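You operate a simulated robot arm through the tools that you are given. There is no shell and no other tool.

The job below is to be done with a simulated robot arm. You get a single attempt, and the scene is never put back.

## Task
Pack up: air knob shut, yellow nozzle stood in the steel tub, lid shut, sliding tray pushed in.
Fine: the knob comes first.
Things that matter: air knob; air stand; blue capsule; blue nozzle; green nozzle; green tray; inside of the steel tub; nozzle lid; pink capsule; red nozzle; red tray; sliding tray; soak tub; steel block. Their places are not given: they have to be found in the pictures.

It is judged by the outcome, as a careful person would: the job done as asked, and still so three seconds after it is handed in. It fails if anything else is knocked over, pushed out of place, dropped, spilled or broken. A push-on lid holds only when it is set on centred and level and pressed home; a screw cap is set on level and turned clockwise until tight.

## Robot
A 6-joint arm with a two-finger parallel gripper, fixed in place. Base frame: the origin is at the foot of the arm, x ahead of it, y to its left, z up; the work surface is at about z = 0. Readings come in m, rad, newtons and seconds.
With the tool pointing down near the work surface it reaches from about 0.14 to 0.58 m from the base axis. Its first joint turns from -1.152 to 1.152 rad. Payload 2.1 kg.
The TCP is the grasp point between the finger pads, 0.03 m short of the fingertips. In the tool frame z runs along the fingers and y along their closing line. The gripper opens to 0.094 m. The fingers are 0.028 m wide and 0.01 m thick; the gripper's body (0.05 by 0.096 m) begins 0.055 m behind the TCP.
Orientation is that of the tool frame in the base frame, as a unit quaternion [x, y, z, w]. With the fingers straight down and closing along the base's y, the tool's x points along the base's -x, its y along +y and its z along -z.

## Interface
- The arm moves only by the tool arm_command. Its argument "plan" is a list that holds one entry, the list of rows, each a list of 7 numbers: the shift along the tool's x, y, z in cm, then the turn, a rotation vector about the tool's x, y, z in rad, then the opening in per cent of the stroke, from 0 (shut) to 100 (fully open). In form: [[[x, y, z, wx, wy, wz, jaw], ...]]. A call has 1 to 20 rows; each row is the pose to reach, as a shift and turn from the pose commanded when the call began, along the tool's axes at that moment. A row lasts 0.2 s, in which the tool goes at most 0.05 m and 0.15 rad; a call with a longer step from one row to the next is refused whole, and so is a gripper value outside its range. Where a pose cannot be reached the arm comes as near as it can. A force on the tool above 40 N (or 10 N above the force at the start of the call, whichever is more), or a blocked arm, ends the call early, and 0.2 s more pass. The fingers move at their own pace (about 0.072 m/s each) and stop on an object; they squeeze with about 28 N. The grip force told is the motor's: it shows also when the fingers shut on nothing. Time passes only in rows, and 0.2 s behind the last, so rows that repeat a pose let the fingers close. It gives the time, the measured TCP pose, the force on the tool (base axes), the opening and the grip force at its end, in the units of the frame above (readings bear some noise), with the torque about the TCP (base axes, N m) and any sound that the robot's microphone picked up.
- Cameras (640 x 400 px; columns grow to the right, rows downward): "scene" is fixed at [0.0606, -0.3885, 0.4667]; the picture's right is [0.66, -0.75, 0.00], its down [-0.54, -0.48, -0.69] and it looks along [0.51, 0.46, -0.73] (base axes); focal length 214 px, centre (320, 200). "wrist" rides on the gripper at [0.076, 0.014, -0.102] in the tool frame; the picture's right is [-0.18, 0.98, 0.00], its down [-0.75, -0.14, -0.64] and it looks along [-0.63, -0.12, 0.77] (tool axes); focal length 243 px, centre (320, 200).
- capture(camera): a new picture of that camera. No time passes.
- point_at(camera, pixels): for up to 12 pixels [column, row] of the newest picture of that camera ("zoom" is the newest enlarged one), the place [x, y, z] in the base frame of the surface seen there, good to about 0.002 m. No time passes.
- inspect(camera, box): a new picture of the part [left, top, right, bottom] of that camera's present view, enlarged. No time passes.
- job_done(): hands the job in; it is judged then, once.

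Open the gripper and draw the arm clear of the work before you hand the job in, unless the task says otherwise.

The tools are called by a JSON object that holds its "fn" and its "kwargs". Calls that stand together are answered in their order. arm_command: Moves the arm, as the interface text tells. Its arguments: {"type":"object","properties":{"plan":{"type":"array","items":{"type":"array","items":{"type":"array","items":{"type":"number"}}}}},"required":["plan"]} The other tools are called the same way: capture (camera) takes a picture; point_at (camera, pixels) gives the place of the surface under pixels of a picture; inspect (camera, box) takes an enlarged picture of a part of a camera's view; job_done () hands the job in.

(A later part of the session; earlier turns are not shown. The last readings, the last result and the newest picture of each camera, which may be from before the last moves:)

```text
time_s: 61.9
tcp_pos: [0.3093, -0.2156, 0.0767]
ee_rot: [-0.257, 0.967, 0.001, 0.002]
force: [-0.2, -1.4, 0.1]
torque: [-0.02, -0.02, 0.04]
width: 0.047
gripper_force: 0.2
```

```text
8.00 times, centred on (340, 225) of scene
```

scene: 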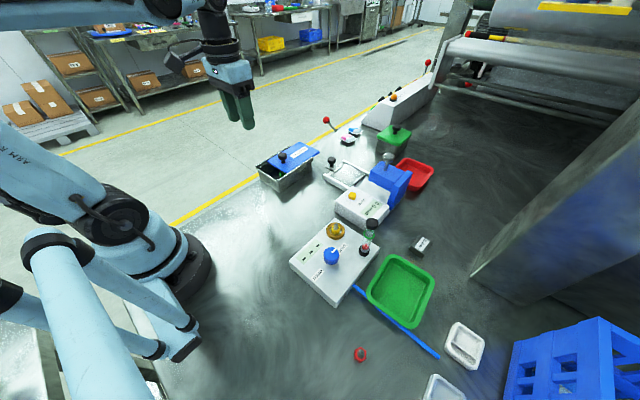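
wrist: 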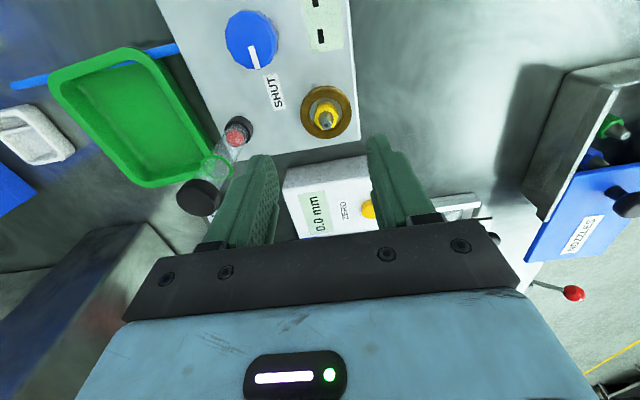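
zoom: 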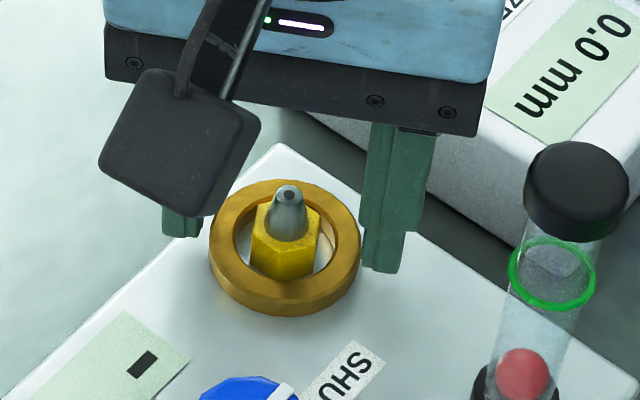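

Tip height is 0.0467; I lower 1.3 mm more for a better bite on the hex and close the fingers.

{"fn": "arm_command", "kwargs": {"plan": [[[0, 0, 0.13, 0, 0, 0, 50], [0, 0, 0.13, 0, 0, 0, 35], [0, 0, 0.13, 0, 0, 0, 25], [0, 0, 0.13, 0, 0, 0, 8], [0, 0, 0.13, 0, 0, 0, 8], [0, 0, 0.13, 0, 0, 0, 8]]]}}

{"fn": "inspect", "kwargs": {"camera": "wrist", "box": [240, 90, 400, 250]}}

{"fn": "inspect", "kwargs": {"camera": "scene", "box": [310, 200, 370, 250]}}

```text
time_s: 63.3
tcp_pos: [0.3102, -0.2153, 0.0746]
ee_rot: [-0.256, 0.967, 0.001, 0.001]
force: [1.1, -0.2, 0.4]
torque: [-0.03, 0.03, -0.02]
width: 0.0199
gripper_force: 27.9
```

```text
2.50 times, centred on (320, 170) of wrist
```

zoom: 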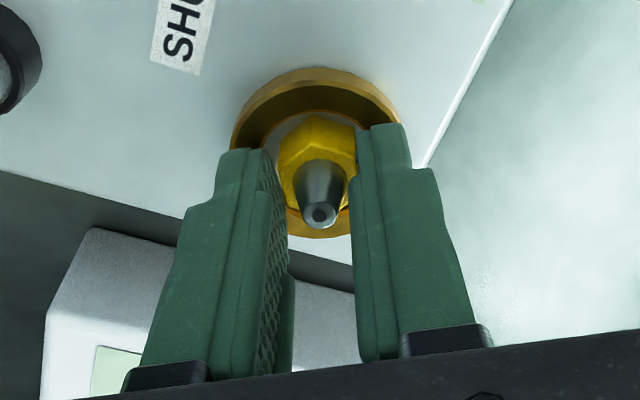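

```text
8.00 times, centred on (340, 225) of scene
```

zoom: 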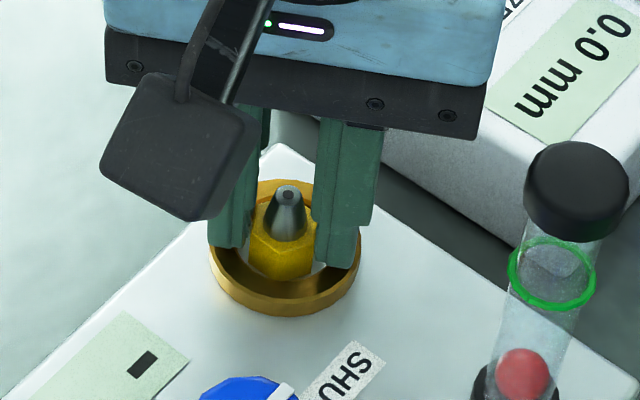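

The hex is gripped (width 0.0199). I lift straight up 3 cm slowly and check that it comes along level.

{"fn": "arm_command", "kwargs": {"plan": [[[0, 0, -0.5, 0, 0, 0, 8], [0, 0, -1.0, 0, 0, 0, 8], [0, 0, -1.7, 0, 0, 0, 8], [0, 0, -2.4, 0, 0, 0, 8], [0, 0, -3.2, 0, 0, 0, 8], [0, 0, -3.2, 0, 0, 0, 8]]]}}

{"fn": "inspect", "kwargs": {"camera": "wrist", "box": [240, 90, 400, 250]}}

{"fn": "inspect", "kwargs": {"camera": "scene", "box": [310, 190, 370, 240]}}

```text
time_s: 64.7
tcp_pos: [0.3088, -0.2148, 0.1077]
ee_rot: [-0.256, 0.967, 0.001, 0.001]
force: [0.4, -0.2, -0.9]
torque: [0.02, -0.03, -0.01]
width: 0.0197
gripper_force: 28.4
```

```text
2.50 times, centred on (320, 170) of wrist
```

zoom: 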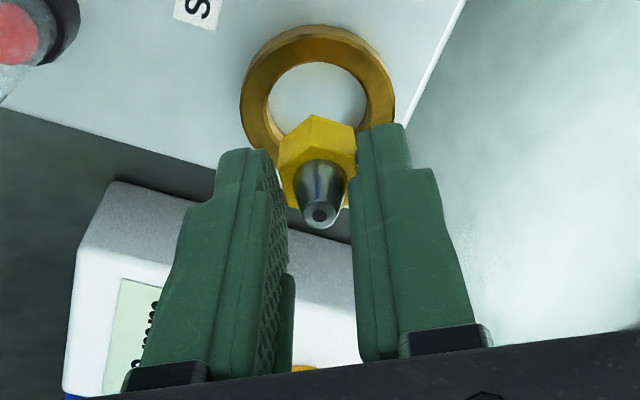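

```text
8.00 times, centred on (340, 215) of scene
```

zoom: 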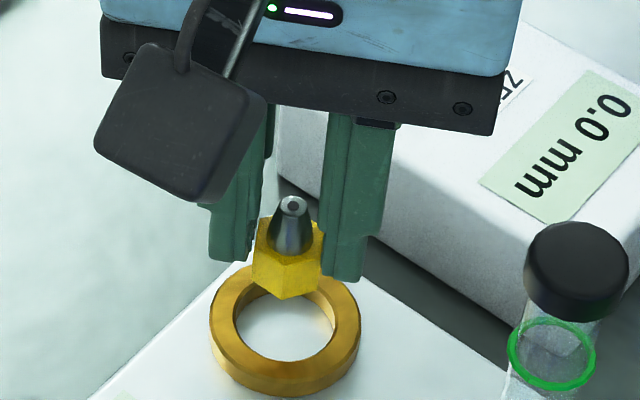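

The nozzle came out cleanly and hangs level. I rise another 15 cm and turn the yaw back to zero.

{"fn": "arm_command", "kwargs": {"plan": [[[0, 0, -2, 0, 0, 0, 8], [0, 0, -4.5, 0, 0, 0, 8], [0, 0, -7, 0, 0, 0, 8], [0, 0, -9.5, 0, 0, 0.1, 8], [0, 0, -12, 0, 0, 0.2, 8], [0, 0, -14, 0, 0, 0.3, 8], [0, 0, -15, 0, 0, 0.4, 8], [0, 0, -15, 0, 0, 0.5, 8], [0, 0, -15, 0, 0, 0.52, 8], [0, 0, -15, 0, 0, 0.52, 8]]]}}

{"fn": "inspect", "kwargs": {"camera": "wrist", "box": [240, 90, 400, 250]}}

```text
time_s: 66.9
tcp_pos: [0.3085, -0.2147, 0.2571]
ee_rot: [0.0, 1.0, 0.001, 0.0]
force: [0.4, 0.7, 0.4]
torque: [0.0, -0.03, 0.02]
width: 0.0198
gripper_force: 27.8
```

```text
2.50 times, centred on (320, 170) of wrist
```

zoom: 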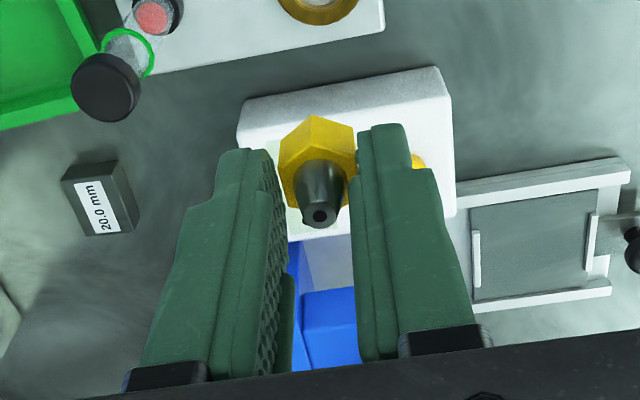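

Still held level. I measure the tip and hex relative to the TCP, then travel to above the tub.

{"fn": "point_at", "kwargs": {"camera": "zoom", "pixels": [[320, 216], [300, 175], [340, 175], [318, 120], [290, 190], [350, 165], [318, 140]]}}

{"fn": "arm_command", "kwargs": {"plan": [[[-0.5, 3, 0, 0, 0, 0, 8], [-1, 6.5, 0, 0, 0, 0, 8], [-1.5, 10, 0, 0, 0, 0, 8], [-2, 13.5, 0, 0, 0, 0, 8], [-2.5, 17, 0, 0, 0, 0, 8], [-3, 20.5, 0, 0, 0, 0, 8], [-3.5, 24, 0, 0, 0, 0, 8], [-4, 26, 0, 0, 0, 0, 8], [-4.5, 26.7, 0, 0, 0, 0, 8], [-4.5, 26.7, 0, 0, 0, 0, 8]]]}}

{"fn": "capture", "kwargs": {"camera": "wrist"}}

{"fn": "inspect", "kwargs": {"camera": "scene", "box": [220, 80, 330, 200]}}

```text
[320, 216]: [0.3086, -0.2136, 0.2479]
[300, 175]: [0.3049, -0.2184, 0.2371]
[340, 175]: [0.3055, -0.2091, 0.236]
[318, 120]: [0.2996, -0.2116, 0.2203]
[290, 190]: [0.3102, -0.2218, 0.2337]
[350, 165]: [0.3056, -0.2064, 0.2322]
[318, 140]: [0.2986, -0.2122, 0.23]
```

```text
time_s: 69.1
tcp_pos: [0.3541, 0.051, 0.2574]
ee_rot: [0.0, 1.0, 0.002, 0.001]
force: [-0.2, 0.9, -1.0]
torque: [0.03, 0.0, -0.01]
width: 0.0199
gripper_force: 28.2
```

```text
taken
```

wrist: 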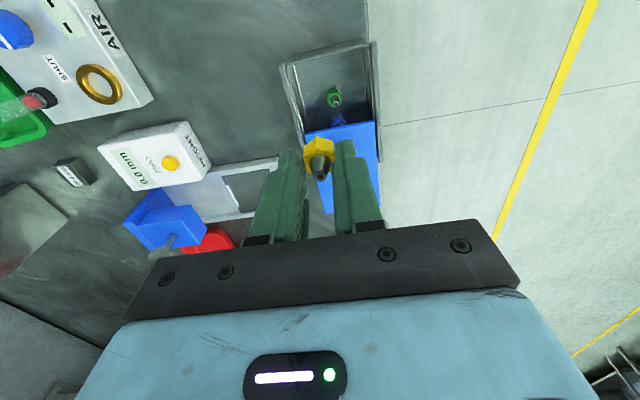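

```text
3.33 times, centred on (275, 140) of scene
```

zoom: 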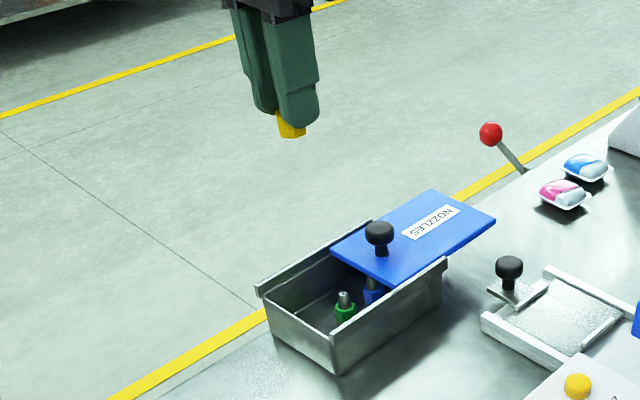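

The nozzle is centred in the grip (tip 9 mm below TCP, base about 40 mm below). I descend to TCP z≈0.115, base still above the rails, and check the alignment.

{"fn": "arm_command", "kwargs": {"plan": [[[0, 0, 2.5, 0, 0, 0, 8], [0, 0, 5, 0, 0, 0, 8], [0, 0, 7.5, 0, 0, 0, 8], [0, 0, 10, 0, 0, 0, 8], [0, 0, 12.5, 0, 0, 0, 8], [0, 0, 14.2, 0, 0, 0, 8], [0, 0, 14.2, 0, 0, 0, 8]]]}}

{"fn": "capture", "kwargs": {"camera": "wrist"}}

{"fn": "inspect", "kwargs": {"camera": "scene", "box": [240, 120, 330, 200]}}

```text
time_s: 70.7
tcp_pos: [0.3546, 0.0495, 0.1158]
ee_rot: [0.0, 1.0, 0.001, 0.0]
force: [0.9, -0.7, -0.6]
torque: [0.02, 0.02, 0.01]
width: 0.02
gripper_force: 28.4
```

```text
taken
```

wrist: 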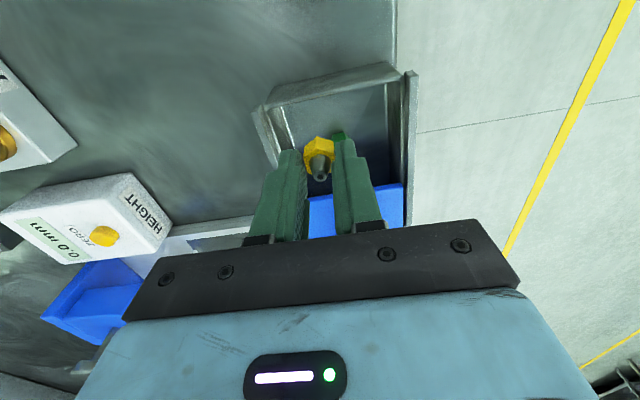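

```text
5.00 times, centred on (285, 160) of scene
```

zoom: 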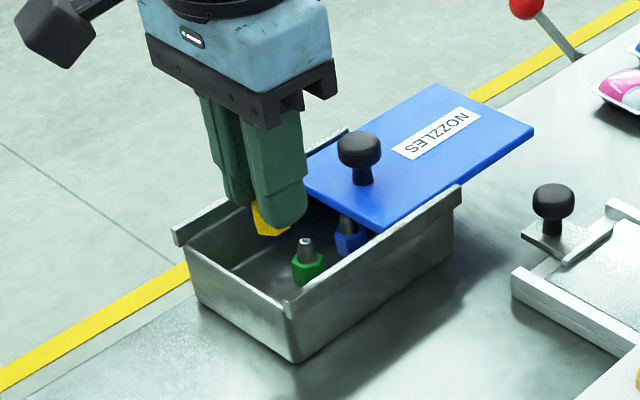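

I check from this view: the tub rims, the held hex and the green nozzle positions.

{"fn": "inspect", "kwargs": {"camera": "wrist", "box": [250, 60, 420, 200]}}

```text
2.86 times, centred on (335, 130) of wrist
```

zoom: 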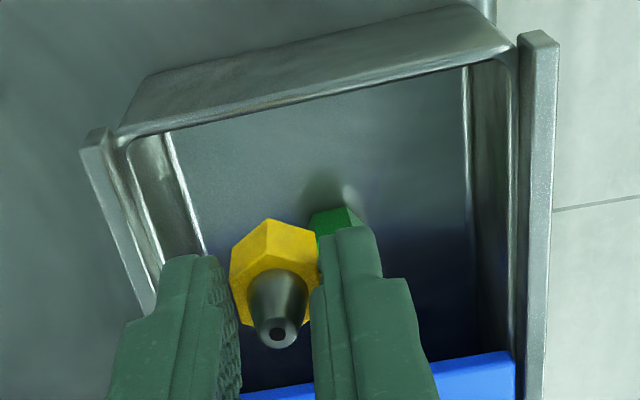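

{"fn": "point_at", "kwargs": {"camera": "zoom", "pixels": [[277, 333], [270, 235], [330, 105], [130, 140], [120, 150], [515, 60], [320, 215], [345, 215], [200, 130], [440, 90], [345, 240], [190, 230]]}}

```text
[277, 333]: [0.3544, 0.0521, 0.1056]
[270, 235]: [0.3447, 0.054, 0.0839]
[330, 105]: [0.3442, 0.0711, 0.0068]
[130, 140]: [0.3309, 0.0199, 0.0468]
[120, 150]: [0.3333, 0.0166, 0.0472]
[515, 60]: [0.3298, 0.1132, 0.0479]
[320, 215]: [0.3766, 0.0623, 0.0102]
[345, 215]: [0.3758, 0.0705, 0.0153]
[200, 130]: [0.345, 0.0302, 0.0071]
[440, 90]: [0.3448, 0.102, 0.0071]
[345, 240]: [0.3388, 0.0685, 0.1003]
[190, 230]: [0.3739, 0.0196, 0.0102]
```

The tip is at (0.3544, 0.0521); the green hex starts at x≈0.373 and the wall is at x≈0.336, so the 28 mm wide fingers fit with 3–4 mm on each side. I descend slowly to TCP z≈0.053.

{"fn": "arm_command", "kwargs": {"plan": [[[0, 0, 1.2, 0, 0, 0, 8], [0, 0, 2.4, 0, 0, 0, 8], [0, 0, 3.6, 0, 0, 0, 8], [0, 0, 4.6, 0, 0, 0, 8], [0, 0, 5.6, 0, 0, 0, 8], [0, 0, 6.2, 0, 0, 0, 8], [0, 0, 6.2, 0, 0, 0, 8]]]}}

{"fn": "inspect", "kwargs": {"camera": "wrist", "box": [250, 60, 420, 200]}}

{"fn": "inspect", "kwargs": {"camera": "scene", "box": [240, 120, 330, 200]}}

```text
time_s: 72.3
tcp_pos: [0.3533, 0.0524, 0.0543]
ee_rot: [0.0, 1.0, 0.001, 0.001]
force: [0.0, -0.2, -0.6]
torque: [-0.01, -0.01, 0.01]
width: 0.0197
gripper_force: 28.1
```

```text
2.86 times, centred on (335, 130) of wrist
```

zoom: 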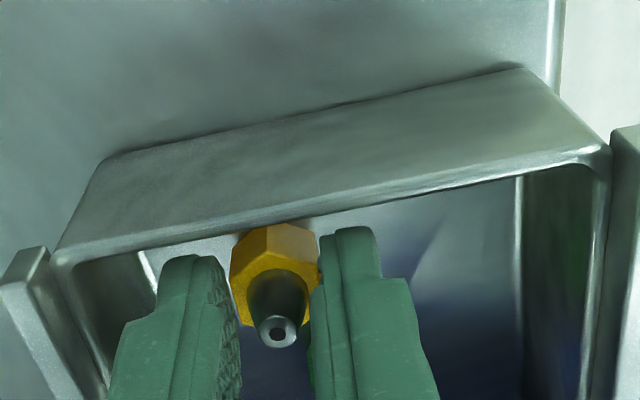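

```text
5.00 times, centred on (285, 160) of scene
```

zoom: 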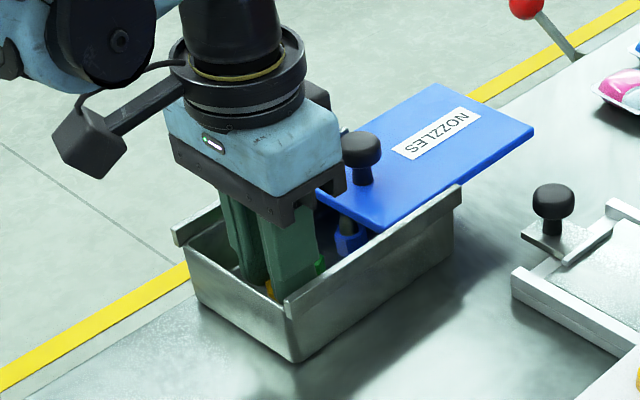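

No contact yet at z 0.0543. I go down 4 mm and read, then finer.

{"fn": "arm_command", "kwargs": {"plan": [[[0, 0, 0.2, 0, 0, 0, 8], [0, 0, 0.4, 0, 0, 0, 8], [0, 0, 0.4, 0, 0, 0, 8]]]}}

{"fn": "arm_command", "kwargs": {"plan": [[[0, 0, 0.1, 0, 0, 0, 8], [0, 0, 0.1, 0, 0, 0, 8]]]}}

```text
time_s: 73.1
tcp_pos: [0.3534, 0.0525, 0.051]
ee_rot: [0.0, 1.0, 0.001, 0.001]
force: [0.3, -0.9, 0.4]
torque: [-0.02, 0.01, -0.01]
width: 0.0198
gripper_force: 27.5
```

```text
time_s: 73.7
tcp_pos: [0.3533, 0.0534, 0.0494]
ee_rot: [0.0, 1.0, 0.001, 0.001]
force: [0.3, -0.6, -0.8]
torque: [0.04, 0.03, 0.0]
width: 0.0203
gripper_force: 27.5
```

Still no contact at 0.0494; I step down 1 mm at a time.

{"fn": "arm_command", "kwargs": {"plan": [[[0, 0, 0.05, 0, 0, 0, 8], [0, 0, 0.1, 0, 0, 0, 8]]]}}

{"fn": "arm_command", "kwargs": {"plan": [[[0, 0, 0.05, 0, 0, 0, 8], [0, 0, 0.05, 0, 0, 0, 8]]]}}

```text
time_s: 74.3
tcp_pos: [0.3548, 0.0519, 0.0474]
ee_rot: [0.001, 1.0, 0.001, 0.001]
force: [-0.3, 0.1, -1.1]
torque: [0.01, 0.03, -0.01]
width: 0.0198
gripper_force: 28.4
```

```text
time_s: 74.9
tcp_pos: [0.355, 0.0515, 0.0477]
ee_rot: [-0.001, 1.0, 0.002, 0.001]
force: [0.0, -0.2, 0.5]
torque: [0.0, 0.03, 0.02]
width: 0.02
gripper_force: 28.0
```

Force is still near zero (0.5 N). I take another half-millimetre, then another.

{"fn": "arm_command", "kwargs": {"plan": [[[0, 0, 0.05, 0, 0, 0, 8], [0, 0, 0.05, 0, 0, 0, 8]]]}}

{"fn": "arm_command", "kwargs": {"plan": [[[0, 0, 0.05, 0, 0, 0, 8], [0, 0, 0.05, 0, 0, 0, 8]]]}}

```text
time_s: 75.5
tcp_pos: [0.3542, 0.0519, 0.0466]
ee_rot: [0.001, 1.0, 0.002, 0.001]
force: [-0.2, -0.3, 14.8]
torque: [0.0, -0.02, 0.0]
width: 0.0198
gripper_force: 27.9
```

```text
time_s: 76.1
tcp_pos: [0.3549, 0.0524, 0.0462]
ee_rot: [0.0, 1.0, 0.002, 0.002]
force: [-2.4, -0.2, 23.2]
torque: [-0.03, 0.07, 0.0]
width: 0.0202
gripper_force: 27.6
```

The nozzle is on the floor (23 N press). I ease up 0.9 mm and open the jaws gently to about 3.2 cm.

{"fn": "arm_command", "kwargs": {"plan": [[[0, 0, -0.05, 0, 0, 0, 8], [0, 0, -0.09, 0, 0, 0, 8], [0, 0, -0.09, 0, 0, 0, 24], [0, 0, -0.09, 0, 0, 0, 28], [0, 0, -0.09, 0, 0, 0, 34], [0, 0, -0.09, 0, 0, 0, 34]]]}}

{"fn": "inspect", "kwargs": {"camera": "wrist", "box": [250, 60, 420, 200]}}

```text
time_s: 77.5
tcp_pos: [0.3544, 0.0516, 0.0471]
ee_rot: [0.0, 1.0, 0.001, 0.001]
force: [-0.1, 0.5, 0.3]
torque: [0.01, -0.01, 0.05]
width: 0.0321
gripper_force: 0.0
```

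```text
2.86 times, centred on (335, 130) of wrist
```

zoom: 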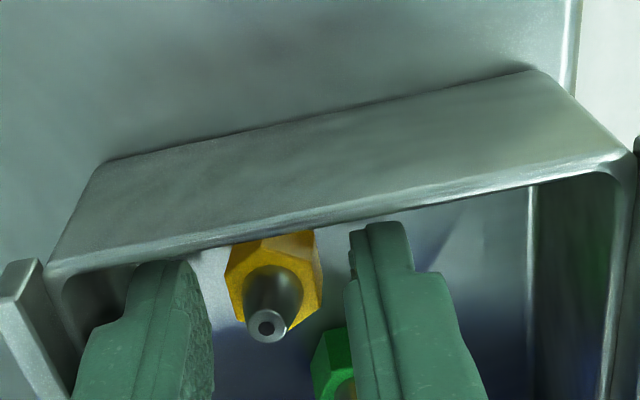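

The nozzle stands free between the open fingers. I rise straight up slowly, then higher for a look.

{"fn": "arm_command", "kwargs": {"plan": [[[0, 0, -0.5, 0, 0, 0, 34], [0, 0, -1.5, 0, 0, 0, 34], [0, 0, -2.5, 0, 0, 0, 34], [0, 0, -3.5, 0, 0, 0, 34], [0, 0, -5, 0, 0, 0, 34], [0, 0, -7.5, 0, 0, 0, 34], [0, 0, -11, 0, 0, 0, 34], [3, 0.5, -15, 0, 0, 0, 60], [6, 1, -19, 0, 0, 0, 100], [8, 1, -21, 0, 0, 0, 100], [8, 1, -21, 0, 0, 0, 100]]]}}

{"fn": "inspect", "kwargs": {"camera": "wrist", "box": [270, 70, 400, 220]}}

{"fn": "inspect", "kwargs": {"camera": "scene", "box": [240, 130, 330, 200]}}

```text
refused: row 8 steps farther than a row can; nothing moved
```

```text
2.67 times, centred on (335, 145) of wrist
```

zoom: 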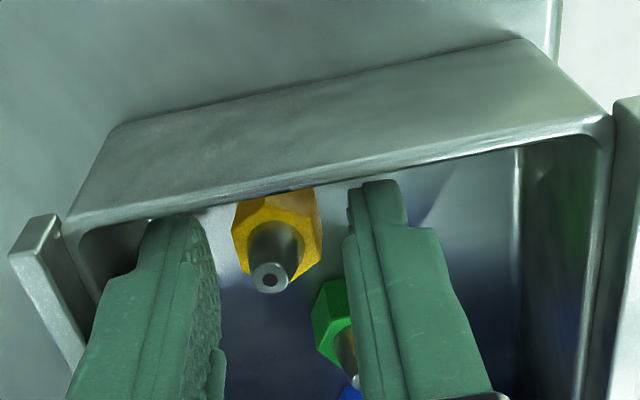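

```text
5.71 times, centred on (285, 165) of scene
```

zoom: 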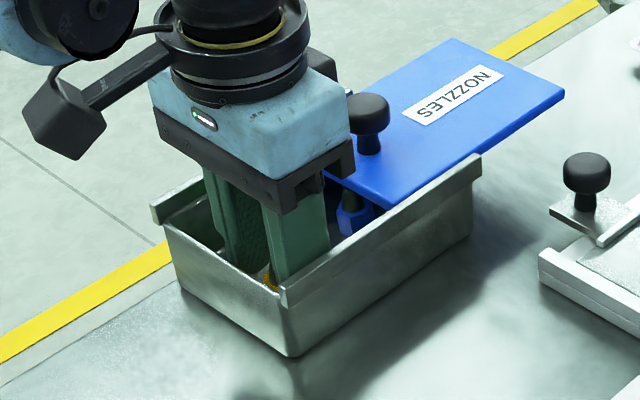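

One row was too long a step, so nothing moved. I repeat the rise with shorter steps.

{"fn": "arm_command", "kwargs": {"plan": [[[0, 0, -0.5, 0, 0, 0, 34], [0, 0, -1.5, 0, 0, 0, 34], [0, 0, -2.5, 0, 0, 0, 34], [0, 0, -3.5, 0, 0, 0, 34], [0, 0, -5, 0, 0, 0, 34], [0, 0, -7.5, 0, 0, 0, 34], [0, 0, -11, 0, 0, 0, 34], [2, 0.5, -14, 0, 0, 0, 60], [4, 1, -17, 0, 0, 0, 100], [6, 1, -20, 0, 0, 0, 100], [8, 1, -21, 0, 0, 0, 100], [8, 1, -21, 0, 0, 0, 100]]]}}

{"fn": "inspect", "kwargs": {"camera": "wrist", "box": [270, 70, 400, 220]}}

{"fn": "inspect", "kwargs": {"camera": "scene", "box": [240, 130, 330, 200]}}

```text
time_s: 80.1
tcp_pos: [0.2749, 0.0611, 0.2561]
ee_rot: [0.0, 1.0, 0.002, 0.001]
force: [-0.1, 0.4, 0.5]
torque: [0.0, 0.0, 0.02]
width: 0.094
gripper_force: 0.0
```

```text
2.67 times, centred on (335, 145) of wrist
```

zoom: 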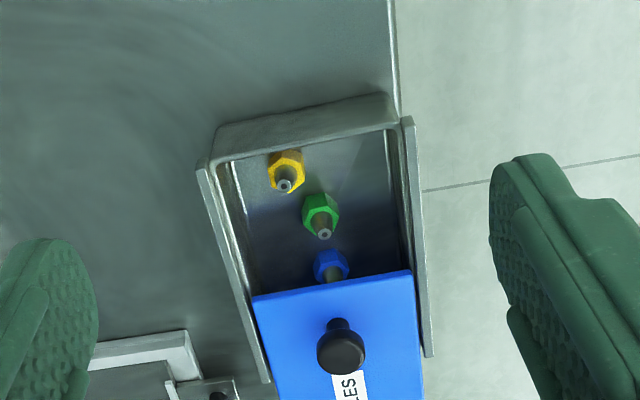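

```text
5.71 times, centred on (285, 165) of scene
```

zoom: 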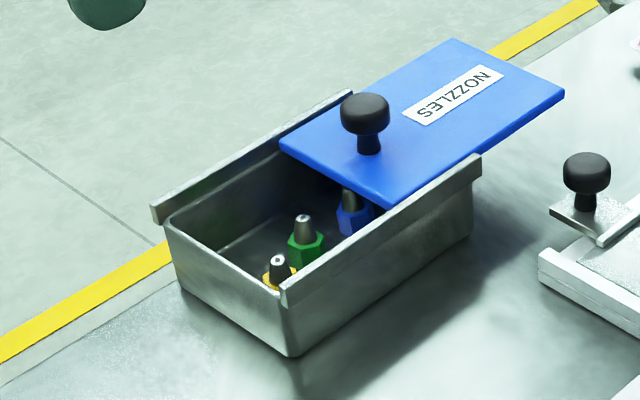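

All three nozzles stand upright in the tub. Next I close the jaws and move to the +x side of the lid knob (x≈0.474), to push the lid shut toward -x.

{"fn": "arm_command", "kwargs": {"plan": [[[-4, 0.1, 0, 0, 0, 0, 0], [-8, 0.2, 0, 0, 0, 0, 0], [-12, 0.3, 0, 0, 0, 0, 0], [-16, 0.4, 0, 0, 0, 0, 0], [-20.2, 0.5, 0, 0, 0, 0, 0], [-20.2, 0.5, 4, 0, 0, 0, 0], [-20.2, 0.5, 8, 0, 0, 0, 0], [-20.2, 0.5, 12, 0, 0, 0, 0], [-20.2, 0.5, 12, 0, 0, 0, 0]]]}}

{"fn": "capture", "kwargs": {"camera": "wrist"}}

{"fn": "inspect", "kwargs": {"camera": "scene", "box": [240, 110, 350, 200]}}

```text
time_s: 82.1
tcp_pos: [0.478, 0.0663, 0.1378]
ee_rot: [0.0, 1.0, 0.002, 0.0]
force: [0.2, -0.8, 0.3]
torque: [0.03, -0.01, -0.02]
width: 0.0
gripper_force: 28.1
```

```text
taken
```

wrist: 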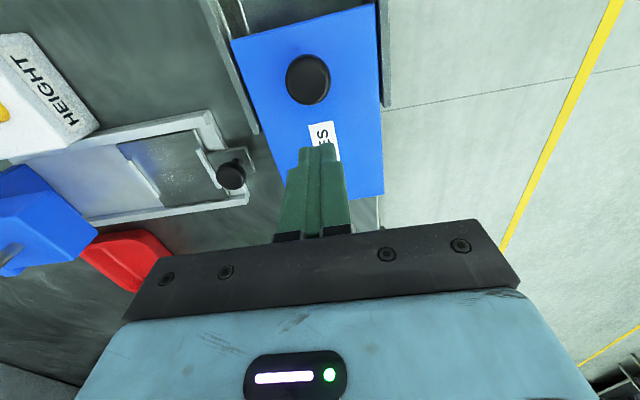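

```text
4.44 times, centred on (295, 155) of scene
```

zoom: 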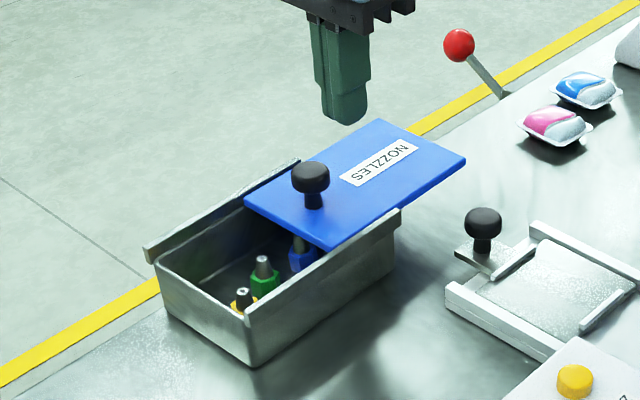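

The fingers are 1.4 cm past the knob on the +x side, over the lid. I descend 4.2 cm (tips about 1 cm above the lid) and push -x by 5 cm.

{"fn": "arm_command", "kwargs": {"plan": [[[0, 0, 1.5, 0, 0, 0, 0], [0, 0, 3, 0, 0, 0, 0], [0, 0, 4.2, 0, 0, 0, 0], [0.5, 0, 4.2, 0, 0, 0, 0], [1.0, 0, 4.2, 0, 0, 0, 0], [1.5, 0, 4.2, 0, 0, 0, 0], [2.0, 0, 4.2, 0, 0, 0, 0], [2.5, 0, 4.2, 0, 0, 0, 0], [3.0, 0, 4.2, 0, 0, 0, 0], [3.5, 0, 4.2, 0, 0, 0, 0], [4.0, 0, 4.2, 0, 0, 0, 0], [4.5, 0, 4.2, 0, 0, 0, 0], [5.0, 0, 4.2, 0, 0, 0, 0], [5.0, 0, 4.2, 0, 0, 0, 0]]]}}

{"fn": "inspect", "kwargs": {"camera": "scene", "box": [240, 110, 350, 200]}}

{"fn": "capture", "kwargs": {"camera": "wrist"}}

```text
time_s: 85.1
tcp_pos: [0.4246, 0.0676, 0.0954]
ee_rot: [0.0, 1.0, 0.001, 0.001]
force: [-0.6, -0.3, 0.1]
torque: [-0.01, 0.01, 0.01]
width: 0.0003
gripper_force: 27.9
```

```text
4.44 times, centred on (295, 155) of scene
```

zoom: 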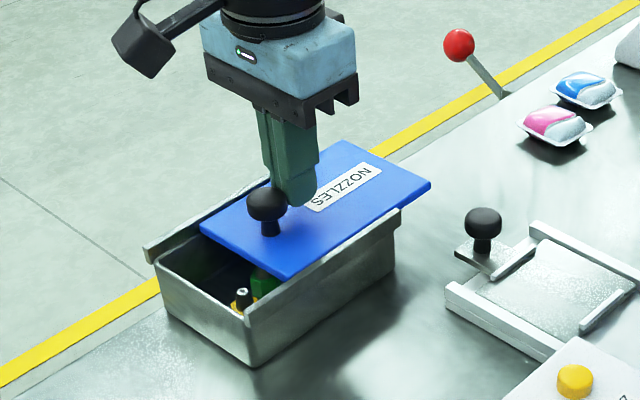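

```text
taken
```

wrist: 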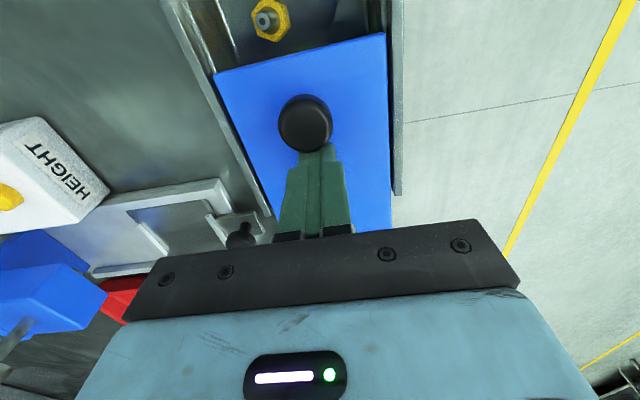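

The lid is sliding shut with almost no force while the tub stays. I push another 3.8 cm, trimming y by -2 mm to centre on the knob.

{"fn": "arm_command", "kwargs": {"plan": [[[0.4, -0.1, 0, 0, 0, 0, 0], [0.8, -0.2, 0, 0, 0, 0, 0], [1.2, -0.2, 0, 0, 0, 0, 0], [1.6, -0.2, 0, 0, 0, 0, 0], [2.0, -0.2, 0, 0, 0, 0, 0], [2.4, -0.2, 0, 0, 0, 0, 0], [2.8, -0.2, 0, 0, 0, 0, 0], [3.2, -0.2, 0, 0, 0, 0, 0], [3.5, -0.2, 0, 0, 0, 0, 0], [3.8, -0.2, 0, 0, 0, 0, 0], [3.8, -0.2, 0, 0, 0, 0, 0]]]}}

{"fn": "inspect", "kwargs": {"camera": "scene", "box": [245, 135, 325, 205]}}

{"fn": "capture", "kwargs": {"camera": "wrist"}}

```text
time_s: 87.5
tcp_pos: [0.3869, 0.066, 0.0959]
ee_rot: [0.0, 1.0, 0.001, 0.001]
force: [-0.2, 0.1, -0.2]
torque: [0.0, -0.03, -0.01]
width: 0.0
gripper_force: 28.2
```

```text
5.71 times, centred on (285, 170) of scene
```

zoom: 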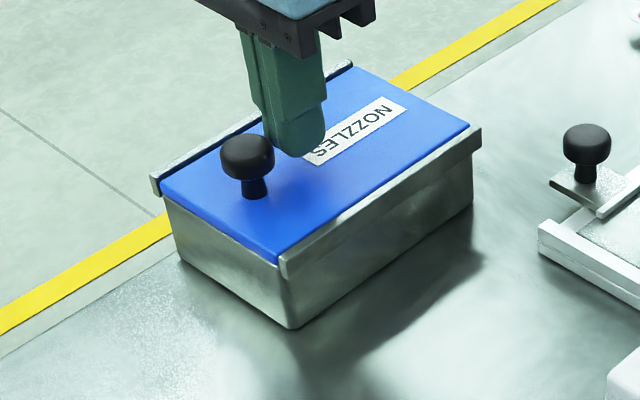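

```text
taken
```

wrist: 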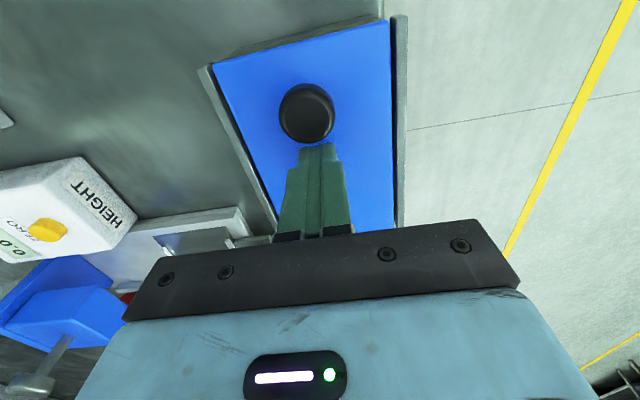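

The lid looks nearly shut. I zoom in on the -x end and measure lid edge, rails and tub.

{"fn": "inspect", "kwargs": {"camera": "wrist", "box": [190, 0, 420, 150]}}

{"fn": "inspect", "kwargs": {"camera": "scene", "box": [255, 150, 295, 185]}}

```text
2.67 times, centred on (305, 75) of wrist
```

zoom: 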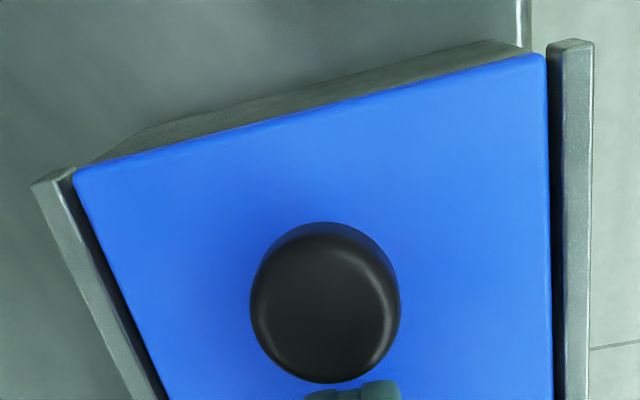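

```text
11.43 times, centred on (275, 168) of scene
```

zoom: 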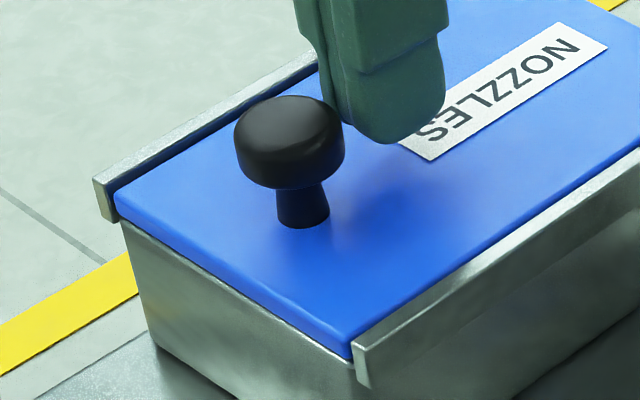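

{"fn": "point_at", "kwargs": {"camera": "wrist", "pixels": [[307, 118], [291, 115], [328, 115], [308, 136], [308, 98], [213, 66], [390, 22], [204, 68], [400, 20], [300, 30]]}}

{"fn": "point_at", "kwargs": {"camera": "zoom", "pixels": [[290, 110], [290, 185], [302, 225], [120, 195], [345, 340], [362, 355], [104, 190], [150, 330], [350, 375], [200, 300]]}}

```text
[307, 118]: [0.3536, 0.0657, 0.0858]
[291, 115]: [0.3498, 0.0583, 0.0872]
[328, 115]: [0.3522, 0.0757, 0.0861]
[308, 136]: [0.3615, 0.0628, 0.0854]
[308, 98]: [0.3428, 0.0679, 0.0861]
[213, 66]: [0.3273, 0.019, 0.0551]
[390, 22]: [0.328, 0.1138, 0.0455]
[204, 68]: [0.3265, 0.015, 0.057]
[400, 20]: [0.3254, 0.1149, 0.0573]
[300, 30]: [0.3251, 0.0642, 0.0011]
```

```text
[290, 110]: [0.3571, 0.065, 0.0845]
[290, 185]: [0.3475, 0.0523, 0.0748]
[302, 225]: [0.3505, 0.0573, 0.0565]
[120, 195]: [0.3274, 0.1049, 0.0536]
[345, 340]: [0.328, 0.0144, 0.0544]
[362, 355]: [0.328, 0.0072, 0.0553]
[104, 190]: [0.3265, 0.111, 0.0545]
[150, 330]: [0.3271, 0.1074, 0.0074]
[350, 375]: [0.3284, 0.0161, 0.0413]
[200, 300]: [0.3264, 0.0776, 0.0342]
```

The lid edge lines up with the rail ends as it did originally, so it is shut; the tub sits about 9 mm too far in +x (knob at 0.353, originally 0.3435). I push the knob very slowly toward -x, which also presses the lid against its stop and brings the tub back.

{"fn": "arm_command", "kwargs": {"plan": [[[0.2, 0, 0, 0, 0, 0, 0], [0.4, 0, 0, 0, 0, 0, 0], [0.6, 0, 0, 0, 0, 0, 0], [0.7, 0, 0, 0, 0, 0, 0], [0.8, 0, 0, 0, 0, 0, 0], [0.9, 0, 0, 0, 0, 0, 0], [1.0, 0, 0, 0, 0, 0, 0], [1.1, 0, 0, 0, 0, 0, 0], [1.2, 0, 0, 0, 0, 0, 0], [1.2, 0, 0, 0, 0, 0, 0]]]}}

{"fn": "inspect", "kwargs": {"camera": "scene", "box": [245, 135, 325, 205]}}

{"fn": "capture", "kwargs": {"camera": "wrist"}}

{"fn": "point_at", "kwargs": {"camera": "zoom", "pixels": [[242, 150], [152, 190], [275, 275]]}}

```text
time_s: 89.7
tcp_pos: [0.376, 0.0661, 0.0956]
ee_rot: [0.001, 1.0, 0.002, 0.001]
force: [3.7, -0.8, 0.4]
torque: [-0.02, -0.09, 0.02]
width: 0.0
gripper_force: 27.8
```

```text
5.71 times, centred on (285, 170) of scene
```

zoom: 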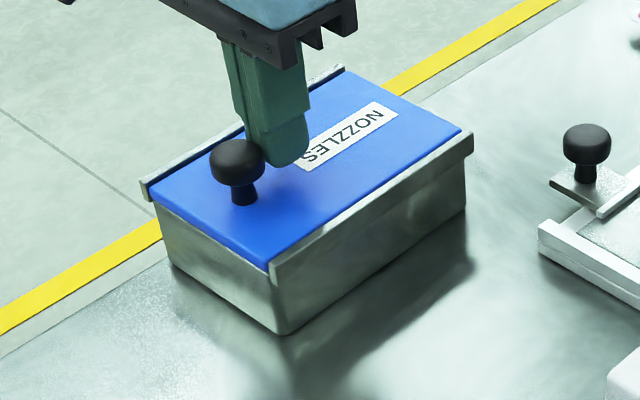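

```text
taken
```

wrist: 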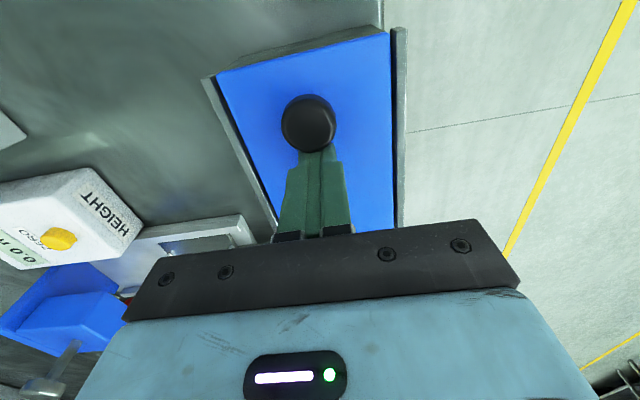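

```text
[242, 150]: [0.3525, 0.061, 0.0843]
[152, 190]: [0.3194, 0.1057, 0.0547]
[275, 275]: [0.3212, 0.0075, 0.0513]
```

In the same enlarged view the tub now almost coincides with its original outline (corner (285,334) vs (285,338) at first), about 1.5 mm left. I push 2 mm more and then back off and rise.

{"fn": "arm_command", "kwargs": {"plan": [[[0.1, 0, 0, 0, 0, 0, 0], [0.2, 0, 0, 0, 0, 0, 0], [0.2, 0, 0, 0, 0, 0, 0], [-0.3, 0, 0, 0, 0, 0, 0], [-1.0, 0, 0, 0, 0, 0, 0], [-1.0, 0, -2, 0, 0, 0, 0], [-1.0, 0, -6, 0, 0, 0, 0], [-1.0, 0, -10, 0, 0, 0, 0], [-1.0, 0, -14, 0, 0, 0, 0], [-1.0, 0, -14, 0, 0, 0, 0]]]}}

{"fn": "inspect", "kwargs": {"camera": "scene", "box": [245, 135, 325, 205]}}

{"fn": "capture", "kwargs": {"camera": "wrist"}}

```text
time_s: 91.9
tcp_pos: [0.3834, 0.0643, 0.2331]
ee_rot: [0.0, 1.0, 0.002, 0.001]
force: [0.5, -0.4, 0.3]
torque: [-0.02, 0.06, -0.01]
width: 0.0001
gripper_force: 28.2
```

```text
5.71 times, centred on (285, 170) of scene
```

zoom: 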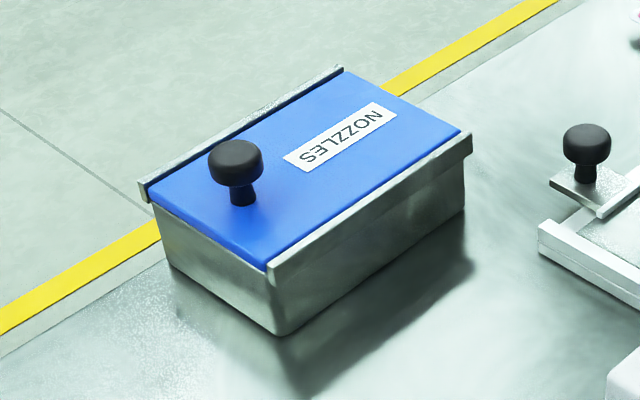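

```text
taken
```

wrist: 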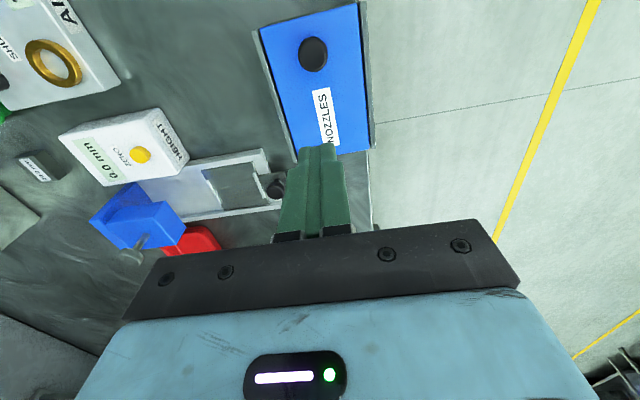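

The tub is back on its original outline with the lid shut. Now the sliding tray: I look at it closely from both cameras.

{"fn": "inspect", "kwargs": {"camera": "scene", "box": [318, 150, 398, 210]}}

{"fn": "inspect", "kwargs": {"camera": "wrist", "box": [60, 90, 300, 260]}}

```text
6.67 times, centred on (358, 180) of scene
```

zoom: 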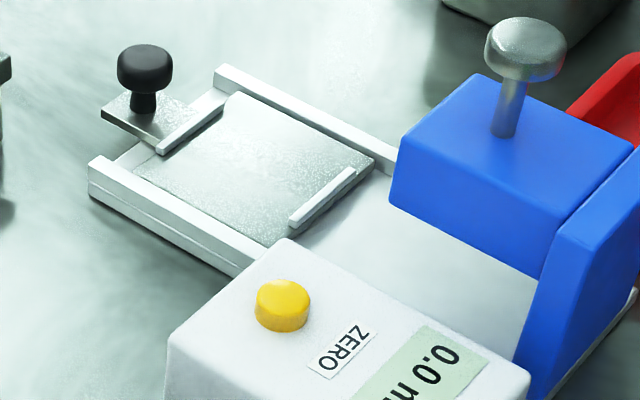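

```text
2.35 times, centred on (180, 175) of wrist
```

zoom: 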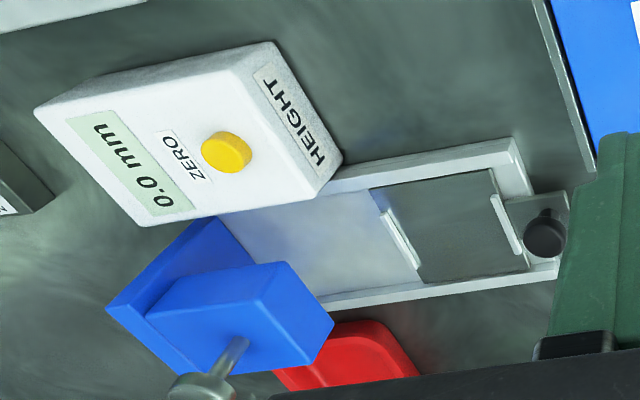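

The tray runs between two rails with its knob at the outer (+y) end and must go toward the blue head. I measure the rails, tray plate, knob and head.

{"fn": "point_at", "kwargs": {"camera": "zoom", "pixels": [[545, 230], [545, 215], [525, 155], [556, 270], [500, 220], [400, 235], [375, 190], [520, 270], [510, 145], [330, 190], [415, 280], [300, 230]]}}

{"fn": "point_at", "kwargs": {"camera": "scene", "pixels": [[336, 160], [335, 166], [344, 162], [332, 177], [353, 187], [374, 175], [345, 160], [365, 181], [340, 170], [384, 190], [376, 180], [392, 196]]}}

```text
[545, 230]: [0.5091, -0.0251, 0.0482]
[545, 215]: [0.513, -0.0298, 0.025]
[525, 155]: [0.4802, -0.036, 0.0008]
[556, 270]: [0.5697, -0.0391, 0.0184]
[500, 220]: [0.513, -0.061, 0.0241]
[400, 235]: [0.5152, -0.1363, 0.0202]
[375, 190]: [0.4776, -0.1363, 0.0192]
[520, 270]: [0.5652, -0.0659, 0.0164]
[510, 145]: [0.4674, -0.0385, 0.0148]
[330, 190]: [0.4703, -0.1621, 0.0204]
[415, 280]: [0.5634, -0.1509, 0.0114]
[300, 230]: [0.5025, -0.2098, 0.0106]
```

```text
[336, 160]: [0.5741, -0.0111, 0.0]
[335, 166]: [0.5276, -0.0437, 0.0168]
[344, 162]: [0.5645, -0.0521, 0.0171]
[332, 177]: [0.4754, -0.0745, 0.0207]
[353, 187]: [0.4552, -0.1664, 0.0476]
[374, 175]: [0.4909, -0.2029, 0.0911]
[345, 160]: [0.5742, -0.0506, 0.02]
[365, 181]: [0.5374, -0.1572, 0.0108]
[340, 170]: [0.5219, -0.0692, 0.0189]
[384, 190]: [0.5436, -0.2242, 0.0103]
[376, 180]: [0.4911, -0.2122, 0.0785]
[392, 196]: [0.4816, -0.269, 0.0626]
```

Device axis runs along y; the tray knob is near (0.511,-0.028), top z≈0.05, plate z≈0.02. I measure the tray knob more exactly.

{"fn": "inspect", "kwargs": {"camera": "scene", "box": [322, 148, 354, 176]}}

{"fn": "inspect", "kwargs": {"camera": "wrist", "box": [230, 140, 300, 220]}}

```text
14.29 times, centred on (338, 162) of scene
```

zoom: 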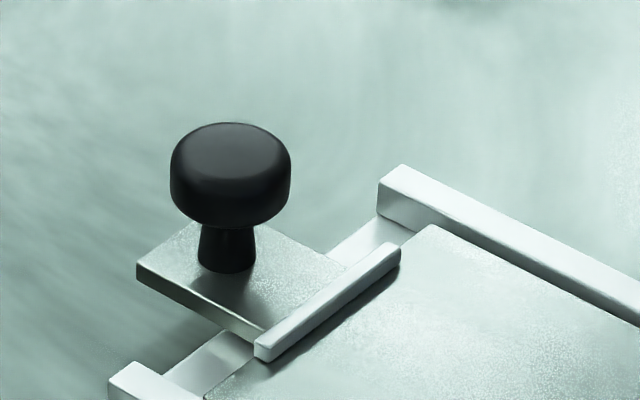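

```text
5.00 times, centred on (265, 180) of wrist
```

zoom: 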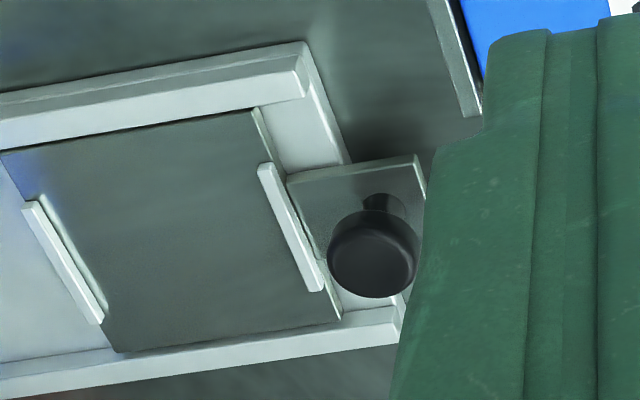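

{"fn": "point_at", "kwargs": {"camera": "zoom", "pixels": [[370, 265], [332, 260], [412, 260], [372, 292], [370, 235], [422, 175], [290, 180], [300, 175], [330, 165], [265, 170], [320, 285], [60, 260]]}}

{"fn": "inspect", "kwargs": {"camera": "scene", "box": [355, 140, 425, 210]}}

```text
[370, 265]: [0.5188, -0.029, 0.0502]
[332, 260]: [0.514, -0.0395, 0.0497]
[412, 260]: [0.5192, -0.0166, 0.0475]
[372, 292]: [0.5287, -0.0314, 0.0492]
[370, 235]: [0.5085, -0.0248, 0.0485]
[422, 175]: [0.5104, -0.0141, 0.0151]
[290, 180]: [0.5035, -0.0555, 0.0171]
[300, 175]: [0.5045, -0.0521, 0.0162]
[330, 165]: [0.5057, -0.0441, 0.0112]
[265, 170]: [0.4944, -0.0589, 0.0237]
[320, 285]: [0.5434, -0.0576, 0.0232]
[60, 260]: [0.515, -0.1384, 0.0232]
```

```text
5.71 times, centred on (390, 175) of scene
```

zoom: 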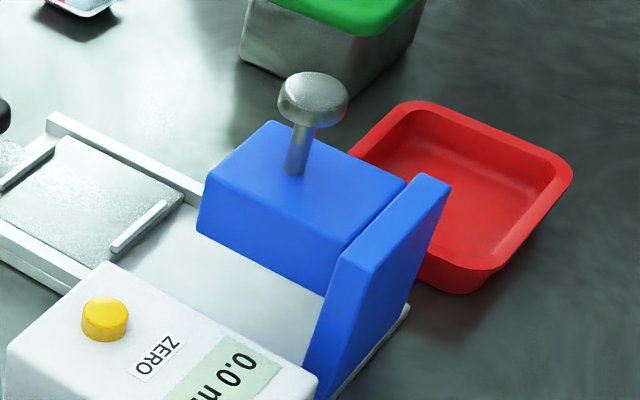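

The tray knob is centred at (0.5185,-0.028), top z 0.0495, plate z≈0.017. With jaws closed I go to (0.5185, 0.010) on its +y side, first to z≈0.10 to check.

{"fn": "arm_command", "kwargs": {"plan": [[[-3.4, -1.3, 0, 0, 0, 0, 0], [-6.8, -2.6, 0, 0, 0, 0, 0], [-10.2, -4, 0, 0, 0, 0, 0], [-13.5, -5.4, 0, 0, 0, 0, 0], [-13.5, -5.4, 4, 0, 0, 0, 0], [-13.5, -5.4, 8, 0, 0, 0, 0], [-13.5, -5.4, 12, 0, 0, 0, 0], [-13.5, -5.4, 13.3, 0, 0, 0, 0], [-13.5, -5.4, 13.3, 0, 0, 0, 0]]]}}

{"fn": "capture", "kwargs": {"camera": "wrist"}}

{"fn": "inspect", "kwargs": {"camera": "scene", "box": [300, 110, 400, 200]}}

```text
time_s: 93.9
tcp_pos: [0.5224, 0.0116, 0.1036]
ee_rot: [0.0, 1.0, 0.002, 0.0]
force: [0.4, 1.1, 0.3]
torque: [0.0, 0.01, 0.0]
width: 0.0
gripper_force: 27.6
```

```text
taken
```

wrist: 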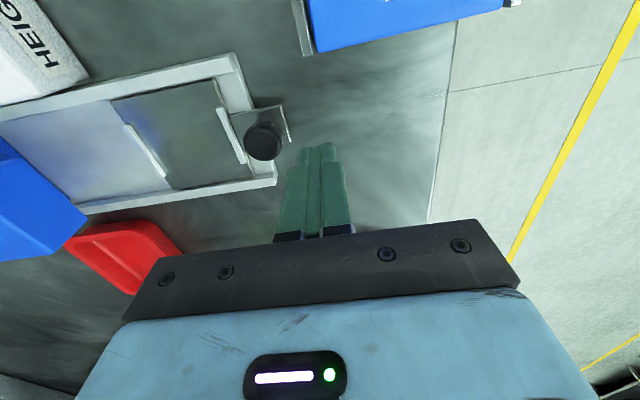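

```text
4.44 times, centred on (350, 155) of scene
```

zoom: 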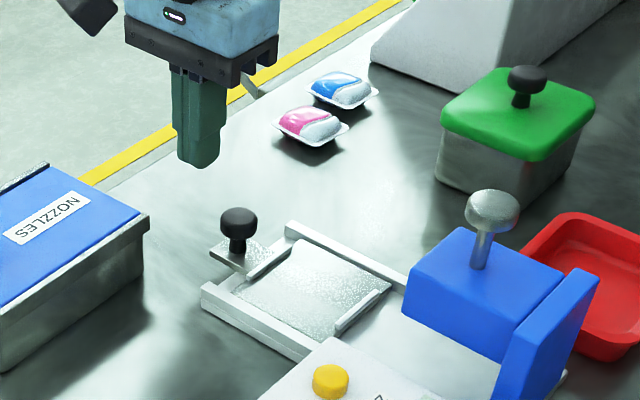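

The fingers are beside the knob on its +y side. The red lever is near in the picture, so I check where it is before descending.

{"fn": "point_at", "kwargs": {"camera": "scene", "pixels": [[334, 128], [337, 131], [358, 131], [363, 139], [340, 136]]}}

{"fn": "point_at", "kwargs": {"camera": "wrist", "pixels": [[262, 141], [279, 138], [247, 140], [288, 120], [225, 110], [128, 130], [85, 160]]}}

```text
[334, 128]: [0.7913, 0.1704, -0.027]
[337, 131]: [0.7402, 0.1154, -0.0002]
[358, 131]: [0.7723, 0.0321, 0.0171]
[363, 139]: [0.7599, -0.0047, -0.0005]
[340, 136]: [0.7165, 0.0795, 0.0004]
```

```text
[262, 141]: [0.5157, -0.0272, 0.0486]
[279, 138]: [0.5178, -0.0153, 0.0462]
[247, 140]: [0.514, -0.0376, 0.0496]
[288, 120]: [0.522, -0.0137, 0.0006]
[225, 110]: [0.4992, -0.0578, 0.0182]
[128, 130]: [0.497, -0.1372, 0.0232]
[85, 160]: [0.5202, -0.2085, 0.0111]
```

The lever is far away (x≈0.75). I trim x by -4 mm, descend to z≈0.060 (tips at 0.03, above the plate), and push -y: 1.6 cm to touch plus 2 cm.

{"fn": "arm_command", "kwargs": {"plan": [[[0.4, 0, 1.5, 0, 0, 0, 0], [0.4, 0, 3, 0, 0, 0, 0], [0.4, 0, 4.3, 0, 0, 0, 0], [0.4, -0.6, 4.3, 0, 0, 0, 0], [0.4, -1.2, 4.3, 0, 0, 0, 0], [0.4, -1.6, 4.3, 0, 0, 0, 0], [0.4, -2.0, 4.3, 0, 0, 0, 0], [0.4, -2.4, 4.3, 0, 0, 0, 0], [0.4, -2.8, 4.3, 0, 0, 0, 0], [0.4, -3.2, 4.3, 0, 0, 0, 0], [0.4, -3.6, 4.3, 0, 0, 0, 0], [0.4, -3.6, 4.3, 0, 0, 0, 0]]]}}

{"fn": "capture", "kwargs": {"camera": "wrist"}}

{"fn": "inspect", "kwargs": {"camera": "scene", "box": [300, 130, 410, 220]}}

```text
time_s: 96.5
tcp_pos: [0.5174, -0.0243, 0.0603]
ee_rot: [0.0, 1.0, 0.001, 0.001]
force: [-0.2, 0.1, -0.5]
torque: [-0.01, 0.01, 0.0]
width: 0.0
gripper_force: 28.4
```

```text
taken
```

wrist: 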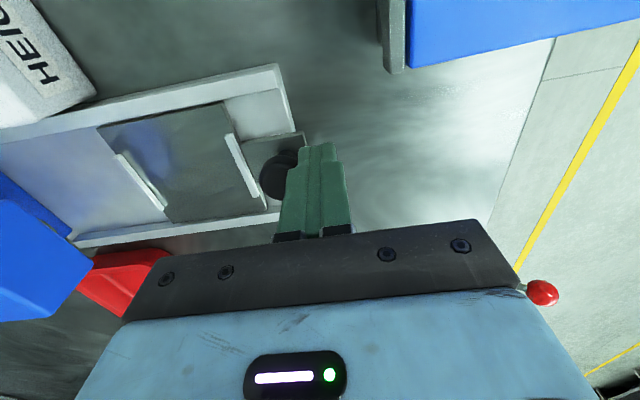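

```text
4.44 times, centred on (355, 175) of scene
```

zoom: 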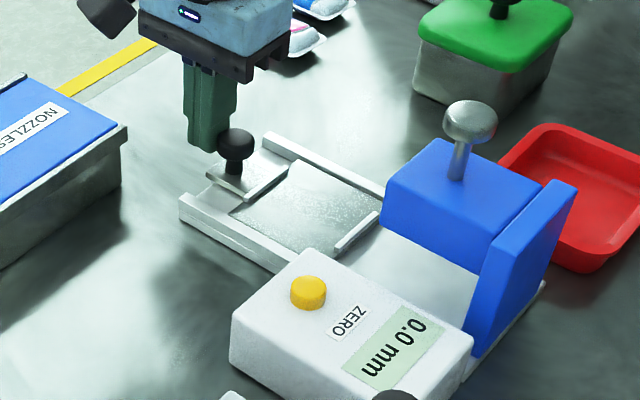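

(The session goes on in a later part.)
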